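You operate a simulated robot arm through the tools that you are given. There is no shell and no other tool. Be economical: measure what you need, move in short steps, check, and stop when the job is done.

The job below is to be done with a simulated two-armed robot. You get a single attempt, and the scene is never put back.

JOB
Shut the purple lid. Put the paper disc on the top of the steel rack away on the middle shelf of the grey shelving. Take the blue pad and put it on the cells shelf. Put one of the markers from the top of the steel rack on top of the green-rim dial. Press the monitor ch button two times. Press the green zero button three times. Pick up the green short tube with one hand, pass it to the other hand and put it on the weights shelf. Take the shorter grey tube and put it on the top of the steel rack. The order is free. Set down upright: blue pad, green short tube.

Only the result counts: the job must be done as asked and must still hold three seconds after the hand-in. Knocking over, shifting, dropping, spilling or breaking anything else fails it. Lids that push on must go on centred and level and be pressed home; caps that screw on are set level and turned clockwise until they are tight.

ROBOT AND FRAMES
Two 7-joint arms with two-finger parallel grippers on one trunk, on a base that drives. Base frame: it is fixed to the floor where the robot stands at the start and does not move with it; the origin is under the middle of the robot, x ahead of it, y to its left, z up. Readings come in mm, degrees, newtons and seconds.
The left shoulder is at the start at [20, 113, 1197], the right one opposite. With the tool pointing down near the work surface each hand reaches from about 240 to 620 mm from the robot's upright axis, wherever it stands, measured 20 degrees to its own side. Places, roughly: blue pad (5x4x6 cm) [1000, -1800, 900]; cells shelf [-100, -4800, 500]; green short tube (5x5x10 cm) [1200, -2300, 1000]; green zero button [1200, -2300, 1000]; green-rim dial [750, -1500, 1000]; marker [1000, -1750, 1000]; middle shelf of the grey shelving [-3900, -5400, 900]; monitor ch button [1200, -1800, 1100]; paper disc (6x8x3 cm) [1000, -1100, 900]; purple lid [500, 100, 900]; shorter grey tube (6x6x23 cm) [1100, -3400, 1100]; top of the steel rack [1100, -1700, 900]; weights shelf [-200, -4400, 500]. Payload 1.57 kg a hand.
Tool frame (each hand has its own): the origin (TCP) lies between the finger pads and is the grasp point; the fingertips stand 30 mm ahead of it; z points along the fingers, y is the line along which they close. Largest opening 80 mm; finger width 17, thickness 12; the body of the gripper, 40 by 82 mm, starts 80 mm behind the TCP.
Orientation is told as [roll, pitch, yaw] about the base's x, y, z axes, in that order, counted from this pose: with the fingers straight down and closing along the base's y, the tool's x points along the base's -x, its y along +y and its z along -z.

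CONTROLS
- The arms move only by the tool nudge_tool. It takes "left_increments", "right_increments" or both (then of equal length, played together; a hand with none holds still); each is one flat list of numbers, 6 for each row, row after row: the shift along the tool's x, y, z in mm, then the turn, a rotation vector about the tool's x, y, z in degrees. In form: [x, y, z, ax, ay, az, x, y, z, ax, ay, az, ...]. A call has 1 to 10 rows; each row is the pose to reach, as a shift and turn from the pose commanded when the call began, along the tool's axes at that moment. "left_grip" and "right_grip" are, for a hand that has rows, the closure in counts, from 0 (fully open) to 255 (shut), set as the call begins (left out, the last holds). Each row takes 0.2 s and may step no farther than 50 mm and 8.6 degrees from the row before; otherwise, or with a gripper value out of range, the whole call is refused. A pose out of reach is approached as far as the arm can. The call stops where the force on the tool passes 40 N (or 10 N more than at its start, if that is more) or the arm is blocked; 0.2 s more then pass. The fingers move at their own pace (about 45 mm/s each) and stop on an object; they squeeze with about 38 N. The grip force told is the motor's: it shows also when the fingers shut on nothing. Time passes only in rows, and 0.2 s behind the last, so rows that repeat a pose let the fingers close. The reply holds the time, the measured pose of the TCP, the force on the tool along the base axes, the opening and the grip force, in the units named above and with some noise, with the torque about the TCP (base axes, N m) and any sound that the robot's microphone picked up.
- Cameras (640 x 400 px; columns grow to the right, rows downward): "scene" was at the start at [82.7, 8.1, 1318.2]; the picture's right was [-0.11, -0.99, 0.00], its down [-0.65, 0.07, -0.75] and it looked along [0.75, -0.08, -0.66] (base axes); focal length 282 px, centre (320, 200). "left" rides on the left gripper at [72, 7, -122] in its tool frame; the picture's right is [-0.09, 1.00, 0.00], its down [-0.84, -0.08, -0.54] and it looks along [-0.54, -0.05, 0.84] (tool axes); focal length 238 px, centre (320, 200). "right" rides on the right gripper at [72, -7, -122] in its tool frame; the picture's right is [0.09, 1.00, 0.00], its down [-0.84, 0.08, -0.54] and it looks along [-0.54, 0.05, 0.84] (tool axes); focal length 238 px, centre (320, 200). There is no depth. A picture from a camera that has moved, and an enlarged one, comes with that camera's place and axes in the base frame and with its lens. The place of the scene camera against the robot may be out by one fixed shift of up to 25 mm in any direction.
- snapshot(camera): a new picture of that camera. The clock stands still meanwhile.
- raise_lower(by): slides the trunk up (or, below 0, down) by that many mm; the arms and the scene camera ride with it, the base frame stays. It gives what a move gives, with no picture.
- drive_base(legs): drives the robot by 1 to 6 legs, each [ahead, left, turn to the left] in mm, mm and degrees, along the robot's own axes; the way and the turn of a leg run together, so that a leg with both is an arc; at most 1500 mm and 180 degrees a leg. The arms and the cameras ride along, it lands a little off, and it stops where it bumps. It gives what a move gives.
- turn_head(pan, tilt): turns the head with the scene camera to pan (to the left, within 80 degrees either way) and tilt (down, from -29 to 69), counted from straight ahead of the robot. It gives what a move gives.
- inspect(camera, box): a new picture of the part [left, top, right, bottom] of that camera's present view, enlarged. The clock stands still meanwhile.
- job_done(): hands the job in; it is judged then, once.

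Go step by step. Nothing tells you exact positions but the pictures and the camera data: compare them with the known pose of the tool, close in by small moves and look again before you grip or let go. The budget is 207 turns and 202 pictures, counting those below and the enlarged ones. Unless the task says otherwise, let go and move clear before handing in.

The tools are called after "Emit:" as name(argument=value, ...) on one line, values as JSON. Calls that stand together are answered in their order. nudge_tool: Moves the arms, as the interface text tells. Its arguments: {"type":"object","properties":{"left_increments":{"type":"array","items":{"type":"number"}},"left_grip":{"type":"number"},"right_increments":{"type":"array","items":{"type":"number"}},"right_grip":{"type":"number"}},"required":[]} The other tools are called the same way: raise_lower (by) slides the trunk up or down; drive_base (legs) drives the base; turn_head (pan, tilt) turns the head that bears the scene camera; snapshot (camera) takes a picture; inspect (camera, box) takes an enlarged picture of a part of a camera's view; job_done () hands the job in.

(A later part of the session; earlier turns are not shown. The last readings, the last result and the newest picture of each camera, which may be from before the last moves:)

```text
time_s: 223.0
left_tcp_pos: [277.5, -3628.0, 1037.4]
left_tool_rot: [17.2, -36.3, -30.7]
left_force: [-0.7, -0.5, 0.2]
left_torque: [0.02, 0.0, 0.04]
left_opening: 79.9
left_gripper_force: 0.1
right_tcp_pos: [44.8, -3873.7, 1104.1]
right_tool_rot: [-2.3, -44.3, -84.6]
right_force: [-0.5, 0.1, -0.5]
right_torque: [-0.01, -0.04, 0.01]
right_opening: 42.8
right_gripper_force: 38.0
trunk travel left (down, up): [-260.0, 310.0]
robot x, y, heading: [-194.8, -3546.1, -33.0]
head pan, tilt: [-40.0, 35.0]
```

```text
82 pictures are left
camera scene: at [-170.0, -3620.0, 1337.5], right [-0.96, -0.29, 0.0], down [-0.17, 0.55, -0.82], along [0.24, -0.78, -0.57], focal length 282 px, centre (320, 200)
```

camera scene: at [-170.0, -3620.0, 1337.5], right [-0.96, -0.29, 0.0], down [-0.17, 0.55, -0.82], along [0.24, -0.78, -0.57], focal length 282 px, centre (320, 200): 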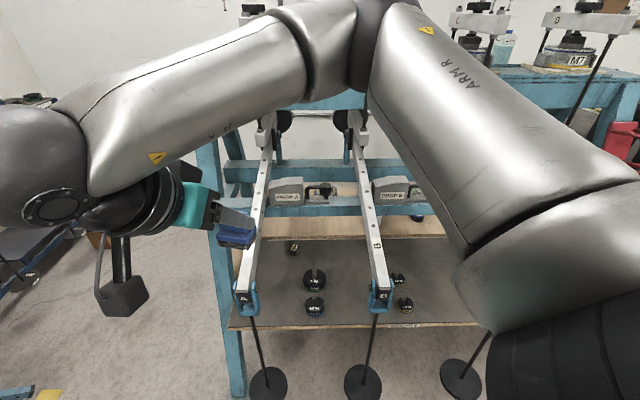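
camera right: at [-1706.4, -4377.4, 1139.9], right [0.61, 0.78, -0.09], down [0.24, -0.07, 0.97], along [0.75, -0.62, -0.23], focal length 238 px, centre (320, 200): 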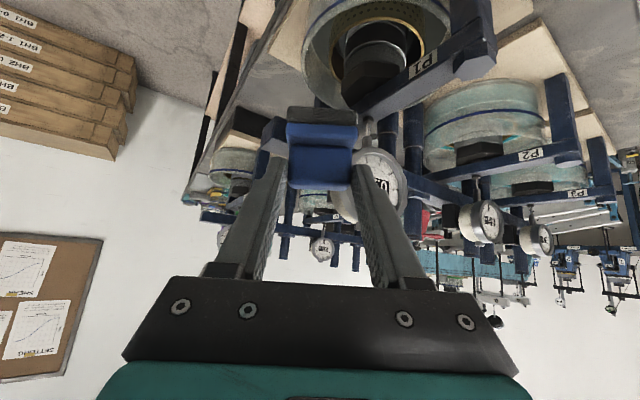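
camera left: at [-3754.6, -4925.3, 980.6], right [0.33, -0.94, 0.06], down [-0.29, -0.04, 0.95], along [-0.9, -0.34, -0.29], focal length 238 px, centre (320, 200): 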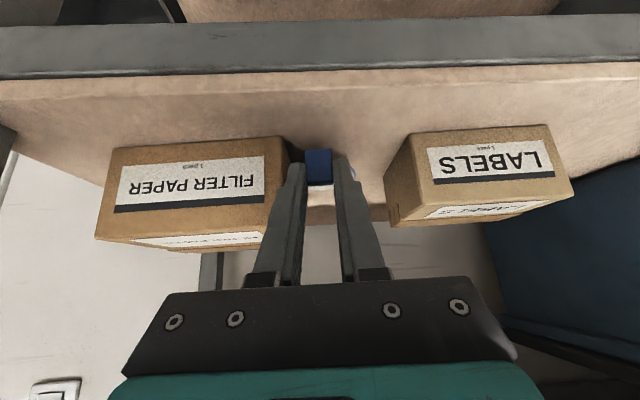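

I lower the trunk, and swing the right hand across to the middle of the free corridor between levers A and B.

Emit:
nudge_tool(right_increments=[-9, -31, 9, -1.7, 0, -1.4, -19, -62, 18, -3.5, 0, -2.8, -28, -93, 27, -5.2, 0, -4.2, -38, -125, 37, -7, 0, -5.6, -47, -156, 46, -8.7, 0, -7, -57, -187, 55, -10.4, 0, -8.3])

Emit:
raise_lower(by=-250)

Emit:
drive_base(legs=[[122, -104, 0]])

Emit:
snapshot(camera="right")

Emit:
snapshot(camera="scene")

```text
time_s: 224.4
left_tcp_pos: [276.0, -3628.0, 1037.6]
left_tool_rot: [17.2, -36.4, -30.7]
left_force: [-0.7, 0.2, 0.0]
left_torque: [0.0, -0.03, -0.01]
left_opening: 80.0
left_gripper_force: 0.0
right_tcp_pos: [-98.3, -4016.3, 1132.5]
right_tool_rot: [0.1, -43.9, -73.0]
right_force: [0.0, 0.3, -0.2]
right_torque: [0.03, 0.0, 0.04]
right_opening: 42.8
right_gripper_force: 38.4
right hand out of reach, approached as far as the arm can: row 3, 4, 5, 6
trunk travel left (down, up): [-260.0, 310.0]
robot x, y, heading: [-195.1, -3546.8, -32.9]
head pan, tilt: [-40.0, 35.0]
```

```text
time_s: 227.0
left_tcp_pos: [277.2, -3626.0, 786.6]
left_tool_rot: [17.1, -36.3, -30.8]
left_force: [0.2, -0.1, -0.2]
left_torque: [0.0, 0.01, -0.03]
left_opening: 80.3
left_gripper_force: 0.1
right_tcp_pos: [-96.5, -4015.3, 883.0]
right_tool_rot: [0.0, -43.8, -73.1]
right_force: [-0.3, -0.2, -0.3]
right_torque: [-0.01, 0.01, 0.0]
right_opening: 42.9
right_gripper_force: 38.4
trunk travel left (down, up): [-10.0, 560.0]
robot x, y, heading: [-194.3, -3546.5, -33.2]
head pan, tilt: [-40.0, 35.0]
```

```text
time_s: 228.4
left_tcp_pos: [321.6, -3783.6, 786.1]
left_tool_rot: [17.1, -36.1, -30.8]
left_force: [-0.4, -0.2, 0.3]
left_torque: [-0.01, 0.02, 0.01]
left_opening: 79.9
left_gripper_force: 0.1
right_tcp_pos: [-54.1, -4170.0, 882.2]
right_tool_rot: [0.0, -43.8, -73.2]
right_force: [-0.5, -0.3, -0.8]
right_torque: [-0.02, -0.01, -0.03]
right_opening: 42.8
right_gripper_force: 38.1
trunk travel left (down, up): [-10.0, 560.0]
robot x, y, heading: [-149.1, -3703.9, -33.3]
head pan, tilt: [-40.0, 35.0]
```

```text
81 pictures are left
camera right: at [-99.5, -4040.1, 919.7], right [0.93, 0.35, -0.06], down [0.14, -0.2, 0.97], along [0.33, -0.92, -0.23], focal length 238 px, centre (320, 200)
```

right: 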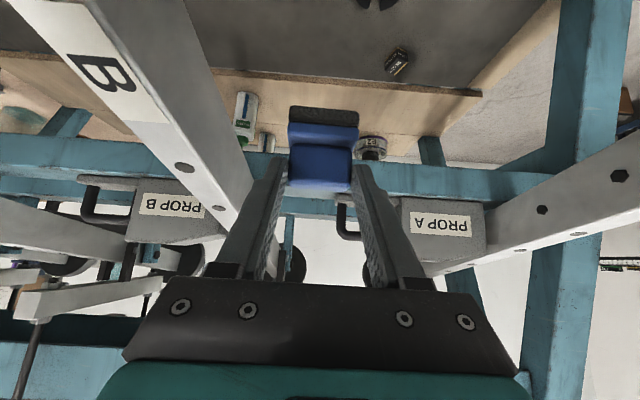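

```text
80 pictures are left
camera scene: at [-125.6, -3774.5, 1087.5], right [-0.96, -0.29, 0.0], down [-0.16, 0.55, -0.82], along [0.23, -0.78, -0.57], focal length 282 px, centre (320, 200)
```

scene: 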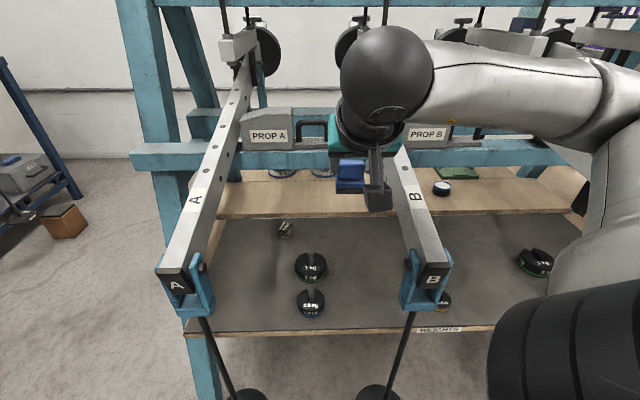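

Between A and B there's room, but my forearm crosses above lever B, so lowering here is unsafe. I back out 270 mm, lower the hand in front of the bench, and go in low with a straighter arm to set the pad briefly on the mat for a flatter regrasp.

Emit:
drive_base(legs=[[-207, 174, 0]])

Emit:
nudge_tool(right_increments=[33, 0, 33, 0, 0, 0, 66, 0, 66, 0, 0, 0, 99, 0, 99, 0, 0, 0, 132, 0, 132, 0, 0, 0, 165, 0, 165, 0, 0, 0, 196, 0, 205, 0, 0, 0, 187, 0, 225, 0, 0, 0, 166, 0, 250, 0, 0, 0])

Emit:
turn_head(pan=-40, tilt=50)

Emit:
snapshot(camera="scene")

```text
time_s: 230.3
left_tcp_pos: [244.3, -3524.4, 787.5]
left_tool_rot: [17.1, -36.2, -30.6]
left_force: [0.1, -0.5, 0.0]
left_torque: [0.01, 0.04, 0.0]
left_opening: 80.2
left_gripper_force: 0.1
right_tcp_pos: [-130.2, -3911.4, 881.2]
right_tool_rot: [0.0, -43.8, -73.1]
right_force: [-0.3, 0.4, -0.3]
right_torque: [0.01, 0.03, 0.01]
right_opening: 43.1
right_gripper_force: 37.9
trunk travel left (down, up): [-10.0, 560.0]
robot x, y, heading: [-225.7, -3443.9, -33.2]
head pan, tilt: [-40.0, 35.0]
```

```text
refused: row 6 steps farther than a row can; nothing moved
```

```text
time_s: 231.1
left_tcp_pos: [245.0, -3523.7, 786.7]
left_tool_rot: [17.1, -36.4, -30.8]
left_force: [0.7, -0.2, 0.2]
left_torque: [-0.02, 0.05, 0.01]
left_opening: 80.1
left_gripper_force: 0.0
right_tcp_pos: [-129.7, -3912.0, 882.5]
right_tool_rot: [-0.1, -43.9, -73.1]
right_force: [0.1, -0.1, -1.3]
right_torque: [0.02, 0.01, 0.01]
right_opening: 42.9
right_gripper_force: 38.4
trunk travel left (down, up): [-10.0, 560.0]
robot x, y, heading: [-222.4, -3445.0, -33.3]
head pan, tilt: [-40.0, 50.0]
```

```text
79 pictures are left
camera scene: at [-205.9, -3505.5, 1065.8], right [-0.96, -0.29, 0.0], down [-0.22, 0.73, -0.64], along [0.19, -0.62, -0.77], focal length 282 px, centre (320, 200)
```

scene: 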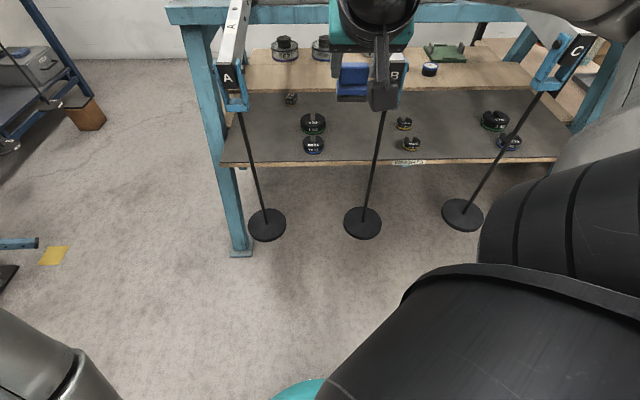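

Emit:
nudge_tool(right_increments=[33.7, 0, 35, 0, 0, 0, 67.4, 0, 70, 0, 0, 0, 101, 0, 105, 0, 0, 0, 134.8, 0, 140, 0, 0, 0, 168.5, 0, 175, 0, 0, 0, 202, 0, 210, 0, 0, 0])

Emit:
nudge_tool(right_increments=[-36, 0, 34, 0, 0, 0, -72, 0, 69, 0, 0, 0, -94, 0, 90, 0, 0, 0])

Emit:
snapshot(camera="scene")

Emit:
snapshot(camera="right")

```text
time_s: 232.5
left_tcp_pos: [244.7, -3524.9, 786.3]
left_tool_rot: [17.2, -36.3, -30.8]
left_force: [0.1, -1.4, -0.8]
left_torque: [0.01, -0.06, 0.04]
left_opening: 79.9
left_gripper_force: 0.1
right_tcp_pos: [-117.6, -3905.0, 606.2]
right_tool_rot: [0.2, -43.7, -73.6]
right_force: [-3.0, -0.6, -4.1]
right_torque: [-0.11, -0.21, 0.17]
right_opening: 42.8
right_gripper_force: 38.0
right hand out of reach, approached as far as the arm can: row 1, 2, 5, 6
trunk travel left (down, up): [-10.0, 560.0]
robot x, y, heading: [-226.0, -3444.3, -33.5]
head pan, tilt: [-40.0, 50.0]
```

```text
refused: row 2 steps farther than a row can; nothing moved
```

```text
78 pictures are left
camera scene: at [-206.9, -3506.4, 1065.5], right [-0.96, -0.29, 0.0], down [-0.22, 0.73, -0.64], along [0.19, -0.61, -0.77], focal length 282 px, centre (320, 200)
```

scene: 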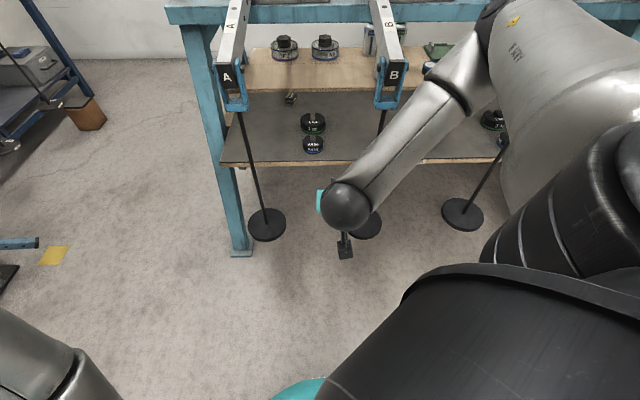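

```text
77 pictures are left
camera right: at [-163.0, -3773.9, 644.0], right [0.94, 0.35, -0.06], down [0.14, -0.2, 0.97], along [0.32, -0.92, -0.24], focal length 238 px, centre (320, 200)
```

right: 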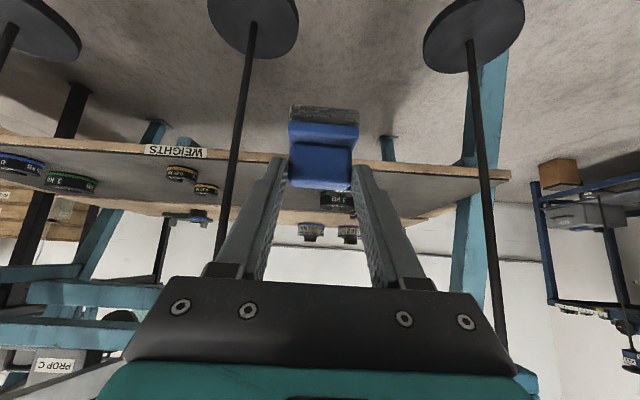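

The elbow is sticking out forward near the levers. I back the base away so that the arm can straighten out safely in free space.

Emit:
drive_base(legs=[[-207, 174, 0]])

Emit:
nudge_tool(right_increments=[-35, 0, 33, 0, 0, 0, -70, 0, 66, 0, 0, 0, -105, 0, 99, 0, 0, 0, -137, 0, 130, 0, 0, 0])

Emit:
snapshot(camera="scene")

```text
time_s: 234.4
left_tcp_pos: [169.0, -3265.8, 787.0]
left_tool_rot: [17.1, -36.3, -31.0]
left_force: [0.2, 0.1, 0.2]
left_torque: [0.01, 0.0, 0.04]
left_opening: 80.3
left_gripper_force: 0.0
right_tcp_pos: [-197.8, -3643.5, 605.6]
right_tool_rot: [-0.5, -43.6, -73.5]
right_force: [-0.1, -0.2, -0.8]
right_torque: [0.01, 0.0, 0.01]
right_opening: 42.9
right_gripper_force: 38.1
trunk travel left (down, up): [-10.0, 560.0]
robot x, y, heading: [-301.9, -3183.8, -33.8]
head pan, tilt: [-40.0, 50.0]
```

```text
time_s: 235.4
left_tcp_pos: [168.1, -3266.5, 786.6]
left_tool_rot: [17.1, -36.3, -31.0]
left_force: [0.7, 0.1, 0.9]
left_torque: [-0.01, -0.04, 0.0]
left_opening: 80.0
left_gripper_force: 0.0
right_tcp_pos: [-146.1, -3824.6, 606.8]
right_tool_rot: [-0.5, -43.5, -73.2]
right_force: [-0.4, -0.6, -0.3]
right_torque: [0.0, -0.01, -0.02]
right_opening: 42.9
right_gripper_force: 37.3
trunk travel left (down, up): [-10.0, 560.0]
robot x, y, heading: [-304.1, -3180.0, -33.4]
head pan, tilt: [-40.0, 50.0]
```

```text
76 pictures are left
camera scene: at [-282.1, -3244.7, 1065.7], right [-0.96, -0.28, 0.0], down [-0.22, 0.73, -0.64], along [0.18, -0.62, -0.77], focal length 282 px, centre (320, 200)
```

scene: 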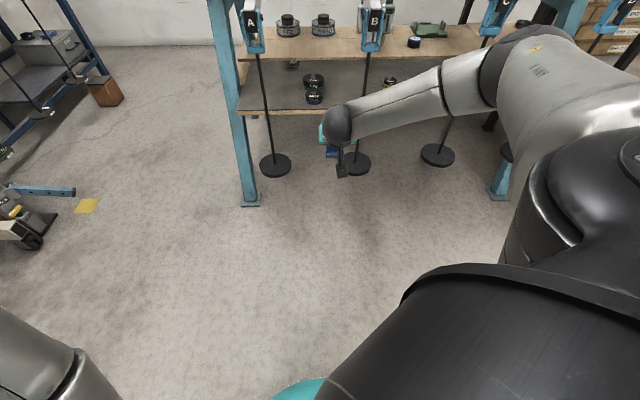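

The right elbow always sits outboard, so I'll stage the pad at the mat's free left end (left of lever A), from where the left arm can carry it into the cells shelf. I move over in two legs.

Emit:
drive_base(legs=[[173, 207, 0], [200, -167, 0]])

Emit:
snapshot(camera="scene")

Emit:
snapshot(camera="right")

```text
time_s: 238.8
left_tcp_pos: [508.3, -3434.2, 788.0]
left_tool_rot: [17.0, -36.3, -30.7]
left_force: [0.4, 0.1, -0.5]
left_torque: [0.01, 0.03, 0.04]
left_opening: 80.1
left_gripper_force: 0.0
right_tcp_pos: [196.2, -3995.3, 606.6]
right_tool_rot: [-0.5, -43.5, -73.0]
right_force: [0.8, -0.4, 0.0]
right_torque: [0.0, 0.02, 0.03]
right_opening: 42.5
right_gripper_force: 38.0
trunk travel left (down, up): [-10.0, 560.0]
robot x, y, heading: [37.7, -3356.2, -33.3]
head pan, tilt: [-40.0, 50.0]
```

```text
75 pictures are left
camera scene: at [58.0, -3417.2, 1065.8], right [-0.96, -0.29, 0.0], down [-0.22, 0.73, -0.64], along [0.19, -0.62, -0.77], focal length 282 px, centre (320, 200)
```

scene: 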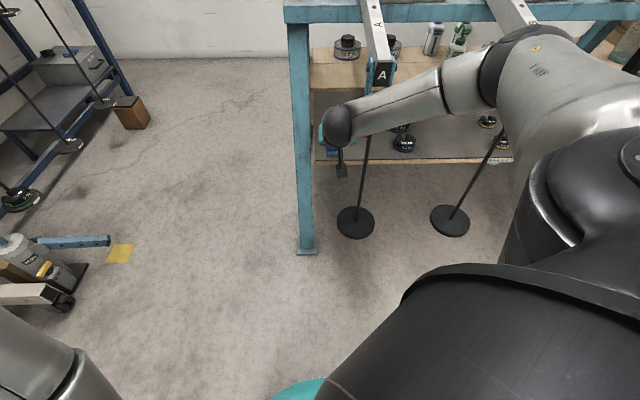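

```text
74 pictures are left
camera right: at [152.2, -3865.3, 644.8], right [0.94, 0.35, -0.07], down [0.15, -0.2, 0.97], along [0.32, -0.92, -0.24], focal length 238 px, centre (320, 200)
```

right: 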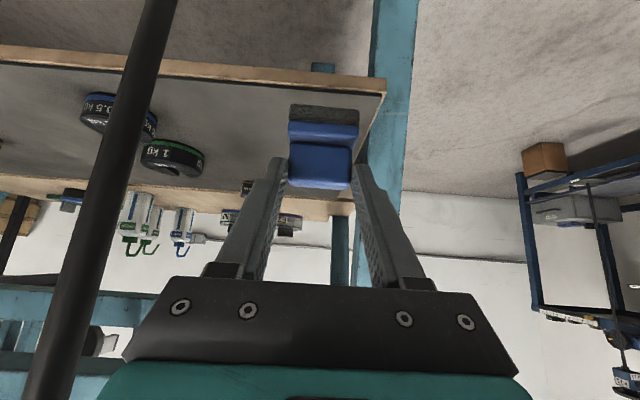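

Emit:
nudge_tool(right_increments=[-18, -3, 17, 0, 0, 0, -36, -6, 35, 0, 0, 0, -54, -8, 52, 0, 0, 0, -42, -8, 64, 0, 0, 0, -30, -8, 77, 0, 0, 0])

Emit:
snapshot(camera="right")

```text
time_s: 240.0
left_tcp_pos: [509.2, -3435.5, 787.7]
left_tool_rot: [16.9, -36.3, -30.7]
left_force: [0.3, -0.3, 0.5]
left_torque: [0.04, -0.01, 0.01]
left_opening: 79.9
left_gripper_force: 0.0
right_tcp_pos: [211.4, -4070.0, 572.2]
right_tool_rot: [-0.5, -43.6, -72.9]
right_force: [0.2, 0.2, -1.0]
right_torque: [0.02, 0.03, 0.01]
right_opening: 42.7
right_gripper_force: 37.9
trunk travel left (down, up): [-10.0, 560.0]
robot x, y, heading: [37.5, -3354.3, -33.5]
head pan, tilt: [-40.0, 50.0]
```

```text
73 pictures are left
camera right: at [166.5, -3939.2, 610.9], right [0.93, 0.35, -0.07], down [0.15, -0.2, 0.97], along [0.33, -0.92, -0.24], focal length 238 px, centre (320, 200)
```

right: 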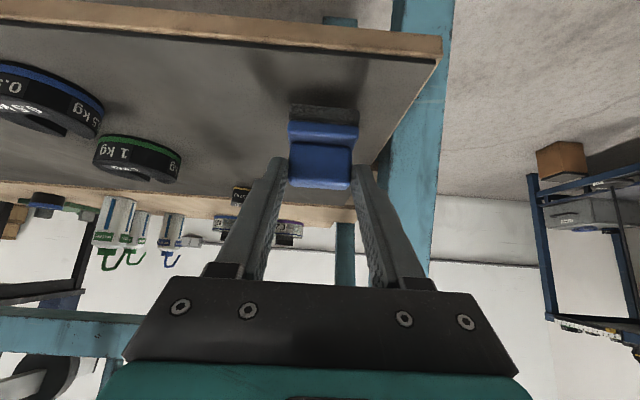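

Emit:
nudge_tool(right_increments=[3, 0, 3, 0, 0, 0, 5, 0, 5, 0, 0, 0, 6, 0, 6, 0, 0, 0, 7, 0, 7, 0, 0, 0])

```text
time_s: 241.0
left_tcp_pos: [508.7, -3436.4, 786.2]
left_tool_rot: [17.1, -36.4, -30.7]
left_force: [-0.5, -0.7, 0.3]
left_torque: [0.02, -0.01, 0.03]
left_opening: 80.0
left_gripper_force: 0.0
right_tcp_pos: [209.9, -4069.7, 562.1]
right_tool_rot: [-0.5, -43.6, -73.0]
right_force: [0.5, -0.7, -0.2]
right_torque: [0.01, -0.01, 0.04]
right_opening: 43.1
right_gripper_force: 37.7
trunk travel left (down, up): [-10.0, 560.0]
robot x, y, heading: [37.3, -3356.5, -33.4]
head pan, tilt: [-40.0, 50.0]
```

Emit:
nudge_tool(right_increments=[1.5, 0, 1.5, 0, 0, 0, 3, 0, 3, 0, 0, 0, 4.5, 0, 4.5, 0, 0, 0])

Emit:
inspect(camera="right", box=[220, 60, 420, 200])

```text
time_s: 241.8
left_tcp_pos: [507.4, -3435.2, 787.7]
left_tool_rot: [17.0, -36.5, -30.6]
left_force: [-1.0, 0.3, 0.0]
left_torque: [0.04, 0.02, 0.03]
left_opening: 80.1
left_gripper_force: 0.0
right_tcp_pos: [209.2, -4069.3, 560.9]
right_tool_rot: [-0.4, -44.2, -73.4]
right_force: [-3.6, 5.3, 28.4]
right_torque: [-0.73, -0.34, -0.11]
right_opening: 42.9
right_gripper_force: 37.5
trunk travel left (down, up): [-10.0, 560.0]
robot x, y, heading: [36.6, -3354.1, -33.7]
head pan, tilt: [-40.0, 50.0]
```

```text
2.86 times, centred on (320, 130) of right
camera zoom: at [164.9, -3939.9, 597.8], right [0.94, 0.34, -0.07], down [0.14, -0.19, 0.97], along [0.32, -0.92, -0.23], focal length 681 px, centre (320, 400)
```

zoom: 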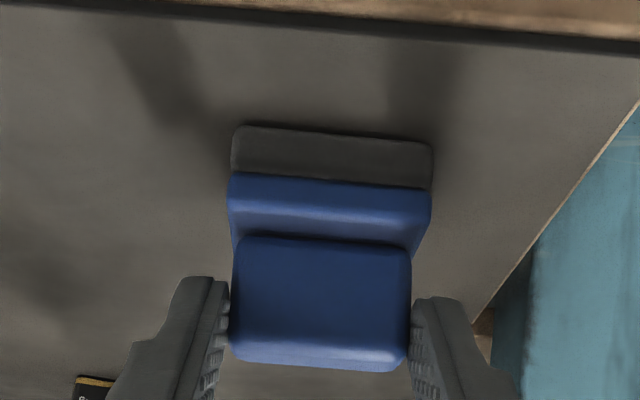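

The pad stands on the mat (mat ≈ z 503). Relax, open and withdraw the right hand.

Emit:
nudge_tool(right_increments=[-2.5, 0, -2.5, 0, 0, 0])

Emit:
nudge_tool(right_increments=[0, 0, 0, 0, 0, 0, 0, 0, 0, 0, 0, 0, 0, 0, 0, 0, 0, 0], right_grip=40)

Emit:
nudge_tool(right_increments=[0, 0, -30, 0, 0, 0, 0, 0, -75, 0, 0, 0, 0, 0, -120, 0, 0, 0, 0, 0, -165, 0, 0, 0, 0, 0, -205, 0, 0, 0])

Emit:
snapshot(camera="right")

```text
time_s: 242.2
left_tcp_pos: [507.3, -3436.2, 786.8]
left_tool_rot: [17.2, -36.4, -30.6]
left_force: [0.2, 0.3, -0.1]
left_torque: [-0.03, 0.04, 0.0]
left_opening: 79.9
left_gripper_force: 0.0
right_tcp_pos: [210.0, -4069.4, 561.2]
right_tool_rot: [-0.5, -44.0, -73.2]
right_force: [-1.2, -8.4, 16.7]
right_torque: [-1.04, -0.43, -0.23]
right_opening: 43.0
right_gripper_force: 38.2
trunk travel left (down, up): [-10.0, 560.0]
robot x, y, heading: [38.7, -3360.8, -33.1]
head pan, tilt: [-40.0, 50.0]
```

```text
time_s: 243.0
left_tcp_pos: [508.6, -3435.5, 787.0]
left_tool_rot: [17.1, -36.3, -30.7]
left_force: [0.4, 0.4, -0.6]
left_torque: [-0.03, 0.0, 0.02]
left_opening: 80.2
left_gripper_force: 0.1
right_tcp_pos: [210.4, -4069.2, 559.2]
right_tool_rot: [-0.5, -43.4, -73.1]
right_force: [0.3, -0.4, 0.0]
right_torque: [0.01, -0.04, 0.0]
right_opening: 67.2
right_gripper_force: 0.1
trunk travel left (down, up): [-10.0, 560.0]
robot x, y, heading: [39.3, -3355.6, -33.3]
head pan, tilt: [-40.0, 50.0]
```

```text
time_s: 244.2
left_tcp_pos: [506.9, -3435.7, 787.3]
left_tool_rot: [17.1, -36.3, -30.6]
left_force: [0.5, 0.2, 0.5]
left_torque: [-0.03, -0.03, -0.02]
left_opening: 79.8
left_gripper_force: 0.0
right_tcp_pos: [170.6, -3932.3, 707.0]
right_tool_rot: [-0.5, -43.7, -73.1]
right_force: [0.4, 0.4, -0.5]
right_torque: [0.01, -0.03, 0.03]
right_opening: 67.5
right_gripper_force: 0.1
trunk travel left (down, up): [-10.0, 560.0]
robot x, y, heading: [37.6, -3356.0, -33.1]
head pan, tilt: [-40.0, 50.0]
```

```text
71 pictures are left
camera right: at [125.9, -3802.4, 744.7], right [0.94, 0.35, -0.07], down [0.15, -0.2, 0.97], along [0.32, -0.92, -0.24], focal length 238 px, centre (320, 200)
```

right: 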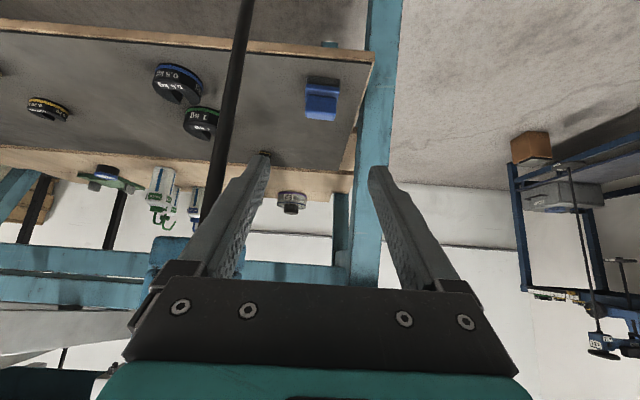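

The pad stands on the mat. Now I turn the robot so that the left shoulder leads, and begin reorienting the left tool (roll to 0, yaw −73).

Emit:
drive_base(legs=[[0, 0, -80], [7, 62, 0]])

Emit:
nudge_tool(left_increments=[0, 20, 20, 8.5, 0, 0, 0, 40, 40, 17, 0, 0])

Emit:
nudge_tool(left_increments=[0, 10, 10, -4.5, 0, -6.1, 0, 20, 20, -9, 0, -12.2, 0, 30, 30, -13.5, 0, -18.3, 0, 40, 40, -18, 0, -24.5, 0, 50, 50, -22.5, 0, -30.6])

```text
time_s: 245.3
left_tcp_pos: [502.2, -3473.1, 786.5]
left_tool_rot: [17.1, -36.3, -35.3]
left_force: [0.4, 0.3, -0.2]
left_torque: [0.02, 0.01, 0.01]
left_opening: 79.9
left_gripper_force: 0.1
right_tcp_pos: [148.3, -3934.6, 714.1]
right_tool_rot: [3.4, -44.4, -77.3]
right_force: [15.7, 0.1, -1.6]
right_torque: [-0.02, -0.13, 0.39]
right_opening: 55.1
right_gripper_force: 0.1
trunk travel left (down, up): [-10.0, 560.0]
robot x, y, heading: [40.9, -3357.2, -38.1]
head pan, tilt: [-40.0, 50.0]
stopped in leg 1: the force on the tool passed its limit at 49 N (the readings are from after the stop); the commanded pose is now the measured one
```

```text
time_s: 245.9
left_tcp_pos: [543.8, -3441.4, 764.2]
left_tool_rot: [0.0, -36.3, -35.4]
left_force: [0.9, 0.0, 0.3]
left_torque: [0.03, 0.01, 0.04]
left_opening: 80.2
left_gripper_force: 0.2
right_tcp_pos: [146.6, -3936.1, 712.8]
right_tool_rot: [3.2, -44.4, -77.3]
right_force: [19.5, 2.6, -1.4]
right_torque: [0.04, -0.21, 0.41]
right_opening: 50.5
right_gripper_force: 0.1
trunk travel left (down, up): [-10.0, 560.0]
robot x, y, heading: [40.1, -3360.6, -38.1]
head pan, tilt: [-40.0, 50.0]
```

```text
time_s: 247.1
left_tcp_pos: [597.4, -3416.3, 724.6]
left_tool_rot: [0.1, -36.4, 2.9]
left_force: [0.7, -0.3, -0.5]
left_torque: [-0.03, -0.02, 0.01]
left_opening: 80.0
left_gripper_force: 0.1
right_tcp_pos: [146.3, -3936.9, 712.6]
right_tool_rot: [3.2, -44.4, -77.4]
right_force: [20.1, 4.4, -2.3]
right_torque: [0.09, -0.23, 0.35]
right_opening: 49.8
right_gripper_force: 0.0
trunk travel left (down, up): [-10.0, 560.0]
robot x, y, heading: [40.9, -3361.9, -37.8]
head pan, tilt: [-40.0, 50.0]
```

The right fingers have caught hanger A's rod (it hangs nearer than I judged). I turn back at once and look.

Emit:
drive_base(legs=[[0, 0, 6]])

Emit:
snapshot(camera="right")

Emit:
snapshot(camera="scene")

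```text
time_s: 248.1
left_tcp_pos: [600.7, -3357.9, 725.3]
left_tool_rot: [0.1, -36.4, 8.8]
left_force: [-0.3, -0.5, -0.5]
left_torque: [0.0, -0.01, -0.02]
left_opening: 80.2
left_gripper_force: 0.0
right_tcp_pos: [203.6, -3923.4, 712.8]
right_tool_rot: [2.7, -44.4, -71.4]
right_force: [0.4, -0.8, -0.2]
right_torque: [0.03, -0.04, 0.0]
right_opening: 67.3
right_gripper_force: 0.0
trunk travel left (down, up): [-10.0, 560.0]
robot x, y, heading: [37.6, -3354.0, -32.0]
head pan, tilt: [-40.0, 50.0]
```

```text
70 pictures are left
camera right: at [148.1, -3797.0, 748.9], right [0.91, 0.41, -0.03], down [0.12, -0.19, 0.98], along [0.39, -0.89, -0.22], focal length 238 px, centre (320, 200)
```

right: 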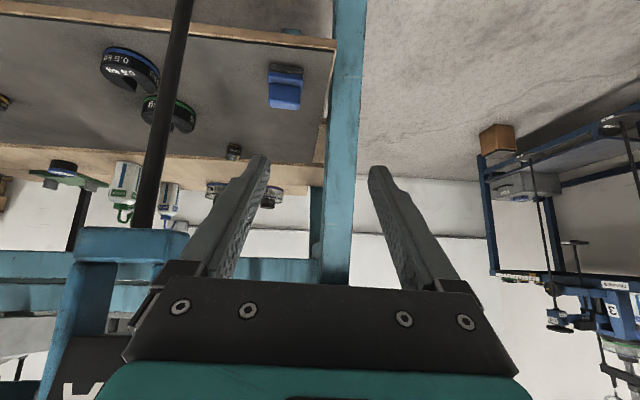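

```text
69 pictures are left
camera scene: at [61.0, -3416.6, 1065.8], right [-0.95, -0.31, 0.0], down [-0.24, 0.73, -0.64], along [0.2, -0.61, -0.77], focal length 282 px, centre (320, 200)
```

scene: 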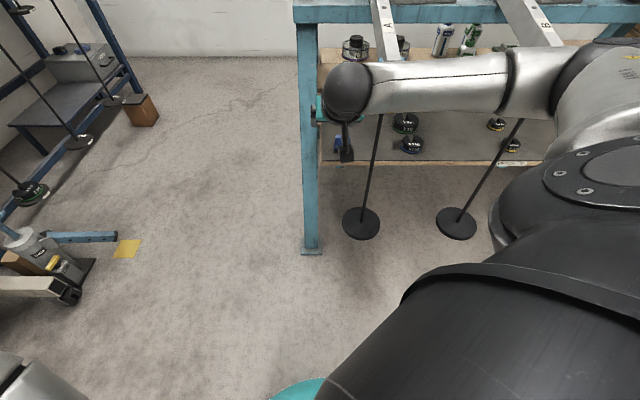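

Everything still hangs straight. I back the base well away from the bench before turning.

Emit:
drive_base(legs=[[-264, 230, 0], [0, 0, -81]])

Emit:
turn_head(pan=40, tilt=45)

Emit:
snapshot(camera="scene")

```text
time_s: 253.8
left_tcp_pos: [32.8, -3572.9, 724.9]
left_tool_rot: [0.0, -36.4, -70.5]
left_force: [0.0, -0.1, 0.9]
left_torque: [0.01, 0.0, -0.02]
left_opening: 79.9
left_gripper_force: 0.1
right_tcp_pos: [-596.5, -3288.2, 713.5]
right_tool_rot: [2.6, -44.4, -150.9]
right_force: [0.5, -0.3, 0.3]
right_torque: [-0.02, -0.04, 0.02]
right_opening: 67.5
right_gripper_force: 0.1
trunk travel left (down, up): [-10.0, 560.0]
robot x, y, heading: [-67.8, -3021.9, -111.0]
head pan, tilt: [-40.0, 50.0]
```

```text
time_s: 255.3
left_tcp_pos: [32.5, -3573.3, 724.5]
left_tool_rot: [0.1, -36.4, -70.5]
left_force: [0.4, -0.3, 0.1]
left_torque: [-0.01, -0.05, 0.02]
left_opening: 80.1
left_gripper_force: 0.1
right_tcp_pos: [-596.2, -3287.6, 713.2]
right_tool_rot: [2.7, -44.5, -150.9]
right_force: [-0.4, 0.2, -0.5]
right_torque: [0.01, -0.02, -0.04]
right_opening: 67.5
right_gripper_force: 0.0
trunk travel left (down, up): [-10.0, 560.0]
robot x, y, heading: [-62.7, -3024.3, -111.4]
head pan, tilt: [40.0, 45.0]
```

```text
68 pictures are left
camera scene: at [-56.2, -3091.1, 1072.7], right [-0.95, -0.32, 0.0], down [-0.23, 0.67, -0.71], along [0.23, -0.67, -0.71], focal length 282 px, centre (320, 200)
```

scene: 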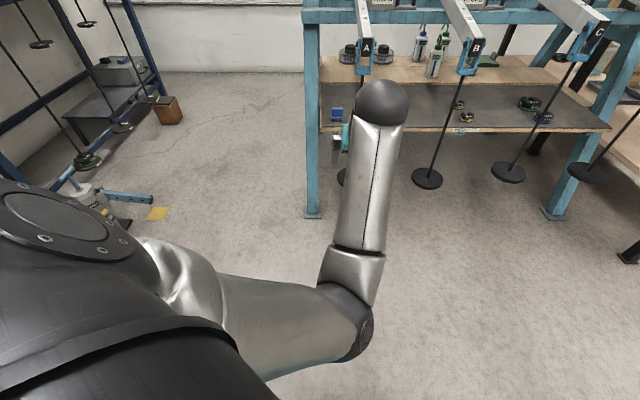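

The left forearm lies nicely along the bench direction. I pitch the left tool to about 62° and lower it in free space.

Emit:
nudge_tool(left_increments=[6, -1, 33, 0, -6.4, 0, 12, -1, 66, 0, -12.8, 0, 17, -2, 99, 0, -19.2, 0, 23, -3, 132, 0, -25.6, 0])

Emit:
snapshot(camera="scene")

```text
time_s: 256.3
left_tcp_pos: [50.1, -3630.5, 604.2]
left_tool_rot: [0.1, -62.0, -70.6]
left_force: [0.1, 0.6, 0.4]
left_torque: [0.05, -0.03, 0.0]
left_opening: 80.0
left_gripper_force: 0.1
right_tcp_pos: [-596.1, -3286.6, 712.4]
right_tool_rot: [2.7, -44.3, -150.9]
right_force: [0.2, 0.4, -0.3]
right_torque: [0.01, 0.02, 0.01]
right_opening: 67.1
right_gripper_force: 0.2
trunk travel left (down, up): [-10.0, 560.0]
robot x, y, heading: [-65.7, -3020.4, -111.3]
head pan, tilt: [40.0, 45.0]
```

```text
67 pictures are left
camera scene: at [-56.1, -3091.0, 1072.7], right [-0.95, -0.32, 0.0], down [-0.23, 0.67, -0.71], along [0.23, -0.67, -0.71], focal length 282 px, centre (320, 200)
```

scene: 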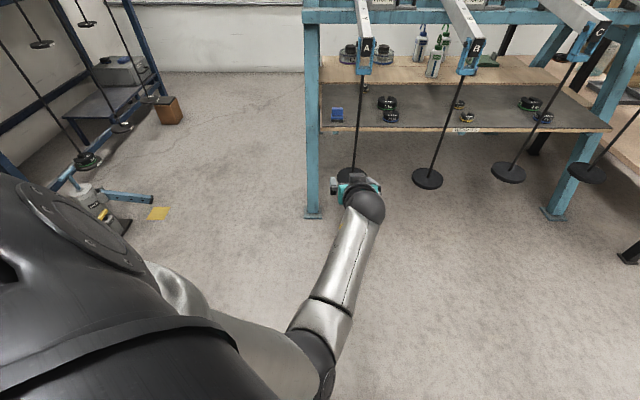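

Now I drive so that the left hand is in front of the pad.

Emit:
drive_base(legs=[[281, 254, 0]])

Emit:
snapshot(camera="left")

```text
time_s: 258.6
left_tcp_pos: [181.4, -3976.1, 605.4]
left_tool_rot: [0.1, -62.0, -71.0]
left_force: [-0.6, 0.4, 0.0]
left_torque: [0.01, -0.03, 0.02]
left_opening: 80.2
left_gripper_force: 0.1
right_tcp_pos: [-463.1, -3630.3, 713.6]
right_tool_rot: [2.8, -44.5, -151.1]
right_force: [-0.2, 0.2, 0.1]
right_torque: [0.0, -0.01, 0.04]
right_opening: 67.3
right_gripper_force: 0.0
trunk travel left (down, up): [-10.0, 560.0]
robot x, y, heading: [67.5, -3367.0, -111.4]
head pan, tilt: [40.0, 45.0]
```

```text
66 pictures are left
camera left: at [142.1, -3841.6, 598.8], right [0.95, 0.29, 0.08], down [-0.1, 0.06, 0.99], along [0.28, -0.96, 0.08], focal length 238 px, centre (320, 200)
```

left: 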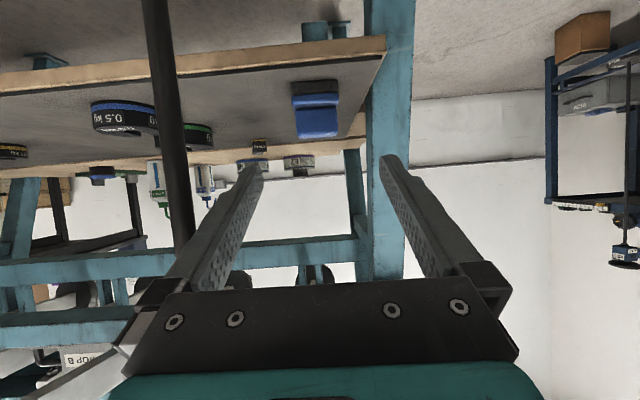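

Emit:
nudge_tool(left_increments=[-2, -2, 35, 0, 0, 0, -4, -3, 70, 0, 0, 0], left_grip=30)

Emit:
inspect(camera="left", box=[200, 40, 440, 220])

```text
time_s: 259.2
left_tcp_pos: [198.6, -4039.0, 574.4]
left_tool_rot: [0.2, -62.0, -70.9]
left_force: [0.5, 0.2, 0.8]
left_torque: [-0.01, 0.03, 0.05]
left_opening: 70.6
left_gripper_force: 0.0
right_tcp_pos: [-464.3, -3629.8, 713.2]
right_tool_rot: [2.7, -44.4, -151.1]
right_force: [-0.8, 0.6, -0.4]
right_torque: [0.0, 0.02, 0.0]
right_opening: 67.6
right_gripper_force: 0.2
trunk travel left (down, up): [-10.0, 560.0]
robot x, y, heading: [64.8, -3369.2, -111.5]
head pan, tilt: [40.0, 45.0]
```

```text
2.22 times, centred on (320, 130) of left
camera zoom: at [158.9, -3903.7, 568.7], right [0.95, 0.29, 0.08], down [-0.1, 0.05, 0.99], along [0.28, -0.96, 0.08], focal length 530 px, centre (320, 356)
```

zoom: 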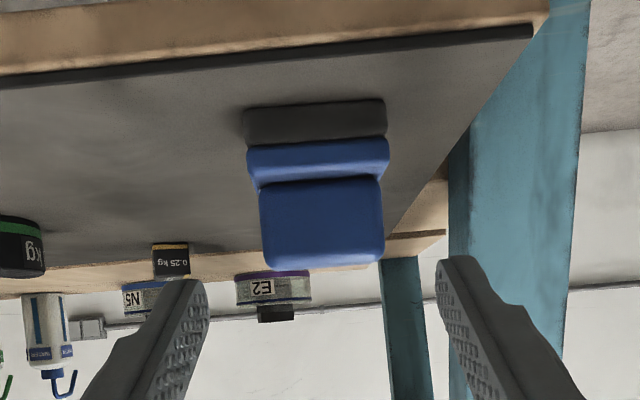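

The wood of the cells shelf looks level with the mat, starting at D≈425 mm. I finish the approach and grip the pad.

Emit:
nudge_tool(left_increments=[-1, -1, 18, 0, 0, 0, -2, -2, 33, 0, 0, 0])

Emit:
nudge_tool(left_increments=[0, 0, 0, 0, 0, 0, 0, 0, 0, 0, 0, 0, 0, 0, 0, 0, 0, 0], left_grip=255)

Emit:
inspect(camera="left", box=[200, 40, 440, 220])

```text
time_s: 259.9
left_tcp_pos: [208.0, -4067.0, 562.5]
left_tool_rot: [0.2, -62.0, -71.0]
left_force: [0.4, 0.0, -0.1]
left_torque: [0.02, 0.03, 0.03]
left_opening: 70.7
left_gripper_force: 0.2
right_tcp_pos: [-462.9, -3630.7, 712.8]
right_tool_rot: [2.7, -44.4, -151.0]
right_force: [0.4, 0.9, -0.7]
right_torque: [0.0, -0.02, 0.0]
right_opening: 67.3
right_gripper_force: 0.0
trunk travel left (down, up): [-10.0, 560.0]
robot x, y, heading: [66.6, -3365.3, -111.1]
head pan, tilt: [40.0, 45.0]
```

```text
time_s: 260.6
left_tcp_pos: [208.5, -4067.4, 561.9]
left_tool_rot: [0.1, -62.0, -71.0]
left_force: [1.4, -0.3, -0.2]
left_torque: [0.0, -0.02, -0.02]
left_opening: 43.5
left_gripper_force: 25.4
right_tcp_pos: [-463.0, -3630.7, 713.4]
right_tool_rot: [2.7, -44.4, -151.2]
right_force: [-0.3, -0.2, -0.3]
right_torque: [0.0, 0.03, 0.0]
right_opening: 67.4
right_gripper_force: 0.0
trunk travel left (down, up): [-10.0, 560.0]
robot x, y, heading: [65.2, -3369.5, -111.6]
head pan, tilt: [40.0, 45.0]
```

```text
2.22 times, centred on (320, 130) of left
camera zoom: at [168.7, -3932.5, 556.1], right [0.95, 0.29, 0.08], down [-0.1, 0.06, 0.99], along [0.28, -0.96, 0.08], focal length 530 px, centre (320, 356)
```

zoom: 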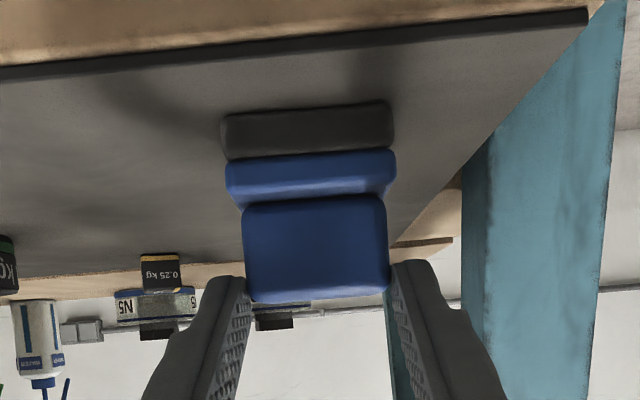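

Pad is in the left hand. I lift it, extend a little, and drive in under the bar in two stages.

Emit:
nudge_tool(left_increments=[-9, 0, -5, 0, 0, 0, -35, 0, -19, 0, 0, 0, -49, 5, 8, 0, 0, 0, -63, 10, 34, 0, 0, 0])

Emit:
drive_base(legs=[[157, 124, 0]])

Emit:
snapshot(camera="left")

Emit:
snapshot(camera="scene")

```text
time_s: 261.6
left_tcp_pos: [238.5, -4120.0, 602.9]
left_tool_rot: [0.1, -62.0, -70.8]
left_force: [-0.1, -0.5, -0.7]
left_torque: [0.05, -0.02, 0.02]
left_opening: 43.2
left_gripper_force: 37.7
right_tcp_pos: [-461.9, -3630.3, 713.3]
right_tool_rot: [2.6, -44.4, -151.1]
right_force: [0.5, 0.2, 0.0]
right_torque: [0.0, -0.03, -0.01]
right_opening: 67.5
right_gripper_force: 0.0
trunk travel left (down, up): [-10.0, 560.0]
robot x, y, heading: [67.6, -3367.2, -111.3]
head pan, tilt: [40.0, 45.0]
```

```text
time_s: 263.2
left_tcp_pos: [295.2, -4308.7, 602.7]
left_tool_rot: [0.1, -62.0, -70.8]
left_force: [0.1, -0.4, 0.0]
left_torque: [0.02, -0.02, 0.02]
left_opening: 43.3
left_gripper_force: 37.9
right_tcp_pos: [-406.2, -3821.3, 713.2]
right_tool_rot: [2.7, -44.5, -150.9]
right_force: [-0.2, -0.4, 0.1]
right_torque: [0.02, 0.0, -0.02]
right_opening: 67.4
right_gripper_force: 0.0
trunk travel left (down, up): [-10.0, 560.0]
robot x, y, heading: [120.9, -3559.7, -111.3]
head pan, tilt: [40.0, 45.0]
```

```text
63 pictures are left
camera left: at [255.5, -4173.5, 597.2], right [0.95, 0.29, 0.08], down [-0.1, 0.05, 0.99], along [0.28, -0.96, 0.08], focal length 238 px, centre (320, 200)
```

left: 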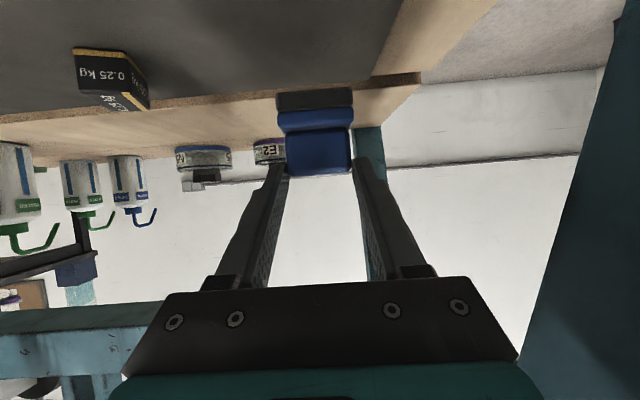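

```text
62 pictures are left
camera scene: at [134.4, -3625.4, 1072.7], right [-0.95, -0.32, 0.0], down [-0.23, 0.67, -0.71], along [0.23, -0.67, -0.71], focal length 282 px, centre (320, 200)
```

scene: 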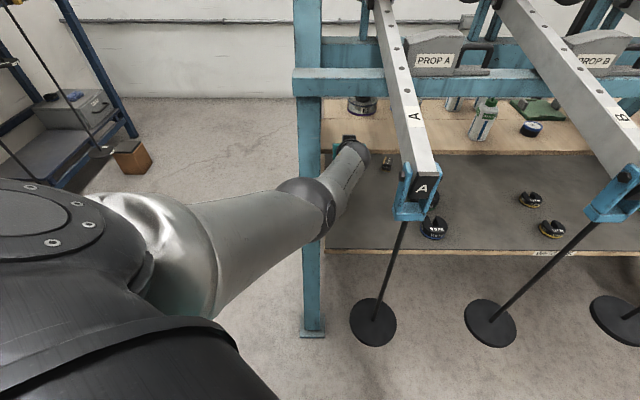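

The way is clear: under the bar, left of lever A. I drive the last 137 mm in.

Emit:
drive_base(legs=[[108, 85, 0]])

Emit:
snapshot(camera="left")

Emit:
snapshot(camera="scene")

```text
time_s: 264.6
left_tcp_pos: [335.2, -4438.4, 602.5]
left_tool_rot: [0.1, -62.0, -70.9]
left_force: [-0.3, -0.2, -0.8]
left_torque: [-0.02, 0.0, -0.01]
left_opening: 43.2
left_gripper_force: 37.5
right_tcp_pos: [-366.6, -3952.5, 712.5]
right_tool_rot: [2.6, -44.4, -151.0]
right_force: [-0.1, -0.2, -0.7]
right_torque: [-0.02, 0.0, -0.01]
right_opening: 67.6
right_gripper_force: 0.1
trunk travel left (down, up): [-10.0, 560.0]
robot x, y, heading: [164.9, -3688.1, -111.4]
head pan, tilt: [40.0, 45.0]
```

```text
61 pictures are left
camera left: at [294.8, -4304.7, 597.2], right [0.95, 0.29, 0.08], down [-0.1, 0.05, 0.99], along [0.28, -0.96, 0.08], focal length 238 px, centre (320, 200)
```

left: 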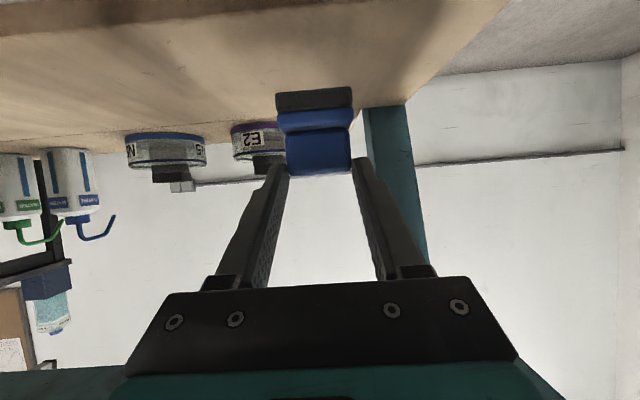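

```text
60 pictures are left
camera scene: at [174.2, -3756.5, 1072.7], right [-0.95, -0.32, 0.0], down [-0.23, 0.67, -0.71], along [0.23, -0.67, -0.71], focal length 282 px, centre (320, 200)
```

scene: 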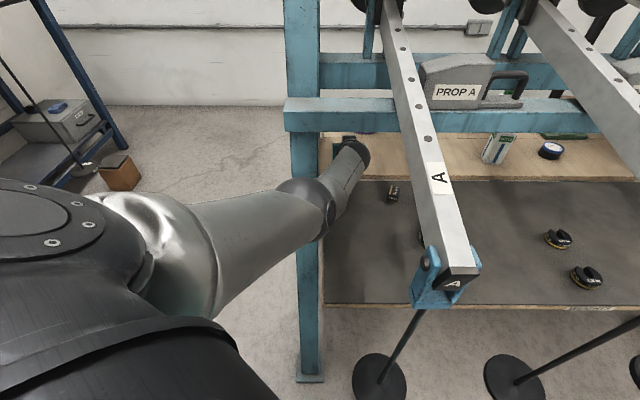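

Pad is over the wood. I lower it until it touches.

Emit:
nudge_tool(left_increments=[9, 0, 5, 0, 0, 0, 18, 0, 9.5, 0, 0, 0, 22, 0, 11.7, 0, 0, 0, 25, 0, 13.3, 0, 0, 0])

Emit:
nudge_tool(left_increments=[1.8, 0, 1, 0, 0, 0, 3.5, 0, 1.9, 0, 0, 0, 5, 0, 2.7, 0, 0, 0])

Emit:
inspect(camera="left", box=[200, 40, 440, 220])

```text
time_s: 265.6
left_tcp_pos: [336.2, -4440.4, 592.7]
left_tool_rot: [0.1, -62.0, -70.8]
left_force: [0.2, -0.5, -0.3]
left_torque: [-0.02, 0.01, -0.04]
left_opening: 43.1
left_gripper_force: 37.6
left hand out of reach, approached as far as the arm can: row 2, 3, 4
right_tcp_pos: [-366.2, -3952.9, 713.3]
right_tool_rot: [2.7, -44.5, -151.0]
right_force: [-0.3, 0.1, 0.1]
right_torque: [0.0, 0.04, 0.02]
right_opening: 67.4
right_gripper_force: 0.1
trunk travel left (down, up): [-10.0, 560.0]
robot x, y, heading: [162.6, -3686.9, -111.0]
head pan, tilt: [40.0, 45.0]
```

```text
time_s: 266.4
left_tcp_pos: [336.1, -4439.3, 588.9]
left_tool_rot: [0.1, -61.9, -70.8]
left_force: [-0.2, 0.4, -0.3]
left_torque: [0.05, 0.02, 0.03]
left_opening: 43.3
left_gripper_force: 38.2
right_tcp_pos: [-365.8, -3952.6, 712.5]
right_tool_rot: [2.7, -44.4, -151.0]
right_force: [-0.2, 0.1, 0.3]
right_torque: [-0.02, -0.01, 0.02]
right_opening: 67.3
right_gripper_force: 0.0
trunk travel left (down, up): [-10.0, 560.0]
robot x, y, heading: [162.2, -3687.4, -111.5]
head pan, tilt: [40.0, 45.0]
```

```text
2.22 times, centred on (320, 130) of left
camera zoom: at [295.3, -4303.6, 583.4], right [0.95, 0.29, 0.08], down [-0.1, 0.05, 0.99], along [0.28, -0.96, 0.08], focal length 530 px, centre (320, 356)
```

zoom: 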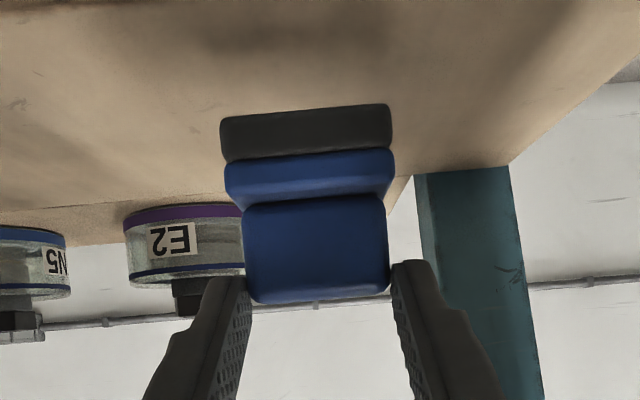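

At the reach limit. I drive 30 mm further in, then draw the hand back 30 mm while lowering.

Emit:
drive_base(legs=[[24, 19, 0]])

Emit:
nudge_tool(left_increments=[7, 0, -13, 0, 0, 0, 14, 0, -26, 0, 0, 0, 26, 0, -20, 0, 0, 0, 35, 0, -15, 0, 0, 0, 39, 0, -13, 0, 0, 0, 42, 0, -11.5, 0, 0, 0])

```text
time_s: 267.2
left_tcp_pos: [344.1, -4464.2, 590.1]
left_tool_rot: [0.1, -62.0, -70.7]
left_force: [-0.1, 0.6, -0.8]
left_torque: [0.04, 0.02, 0.01]
left_opening: 43.1
left_gripper_force: 38.2
right_tcp_pos: [-355.9, -3977.6, 712.8]
right_tool_rot: [2.7, -44.4, -151.0]
right_force: [-0.6, 0.8, -0.4]
right_torque: [0.0, -0.01, 0.02]
right_opening: 67.3
right_gripper_force: 0.1
trunk travel left (down, up): [-10.0, 560.0]
robot x, y, heading: [169.6, -3711.8, -111.5]
head pan, tilt: [40.0, 45.0]
```

```text
time_s: 268.6
left_tcp_pos: [333.8, -4442.0, 560.6]
left_tool_rot: [0.0, -62.7, -70.7]
left_force: [0.6, -8.2, 18.4]
left_torque: [-0.49, -0.42, -0.16]
left_opening: 43.1
left_gripper_force: 38.5
left hand out of reach, approached as far as the arm can: row 1, 2, 3, 4, 5, 6
right_tcp_pos: [-358.2, -3976.0, 713.1]
right_tool_rot: [2.8, -44.4, -151.1]
right_force: [-0.1, 0.7, 0.7]
right_torque: [-0.03, 0.02, 0.02]
right_opening: 67.7
right_gripper_force: 0.0
trunk travel left (down, up): [-10.0, 560.0]
robot x, y, heading: [174.7, -3713.5, -111.5]
head pan, tilt: [40.0, 45.0]
```

The pad is on the cells shelf (18 N). I relax, open, and back out.

Emit:
nudge_tool(left_increments=[-1.5, 0, -0.8, 0, 0, 0])

Emit:
nudge_tool(left_increments=[0, 0, 0, 0, 0, 0, 0, 0, 0, 0, 0, 0, 0, 0, 0, 0, 0, 0], left_grip=50)

Emit:
inspect(camera="left", box=[200, 40, 440, 220])

```text
time_s: 269.0
left_tcp_pos: [333.3, -4443.1, 562.3]
left_tool_rot: [-0.1, -62.6, -70.8]
left_force: [2.8, -5.7, 19.2]
left_torque: [-0.4, -0.49, -0.06]
left_opening: 43.3
left_gripper_force: 37.4
right_tcp_pos: [-357.3, -3976.9, 714.1]
right_tool_rot: [2.8, -44.4, -151.1]
right_force: [0.1, -0.1, -0.7]
right_torque: [0.0, 0.0, 0.01]
right_opening: 67.3
right_gripper_force: 0.1
trunk travel left (down, up): [-10.0, 560.0]
robot x, y, heading: [173.7, -3708.0, -111.2]
head pan, tilt: [40.0, 45.0]
```

```text
time_s: 269.8
left_tcp_pos: [333.5, -4439.1, 555.3]
left_tool_rot: [0.2, -61.9, -70.8]
left_force: [-0.3, 0.8, -0.2]
left_torque: [-0.01, -0.04, 0.03]
left_opening: 64.1
left_gripper_force: 0.0
right_tcp_pos: [-358.0, -3976.5, 713.1]
right_tool_rot: [2.7, -44.4, -150.9]
right_force: [-1.1, 0.9, 0.3]
right_torque: [0.02, -0.04, 0.0]
right_opening: 67.4
right_gripper_force: 0.0
trunk travel left (down, up): [-10.0, 560.0]
robot x, y, heading: [170.3, -3714.3, -111.2]
head pan, tilt: [40.0, 45.0]
```

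```text
2.22 times, centred on (320, 130) of left
camera zoom: at [293.6, -4305.3, 550.1], right [0.95, 0.29, 0.08], down [-0.1, 0.05, 0.99], along [0.28, -0.96, 0.08], focal length 530 px, centre (320, 356)
```

zoom: 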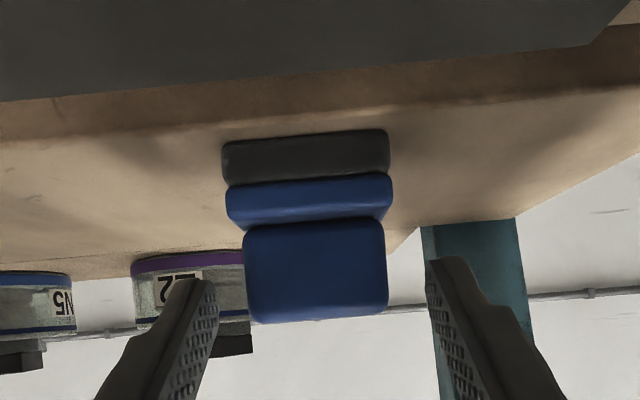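

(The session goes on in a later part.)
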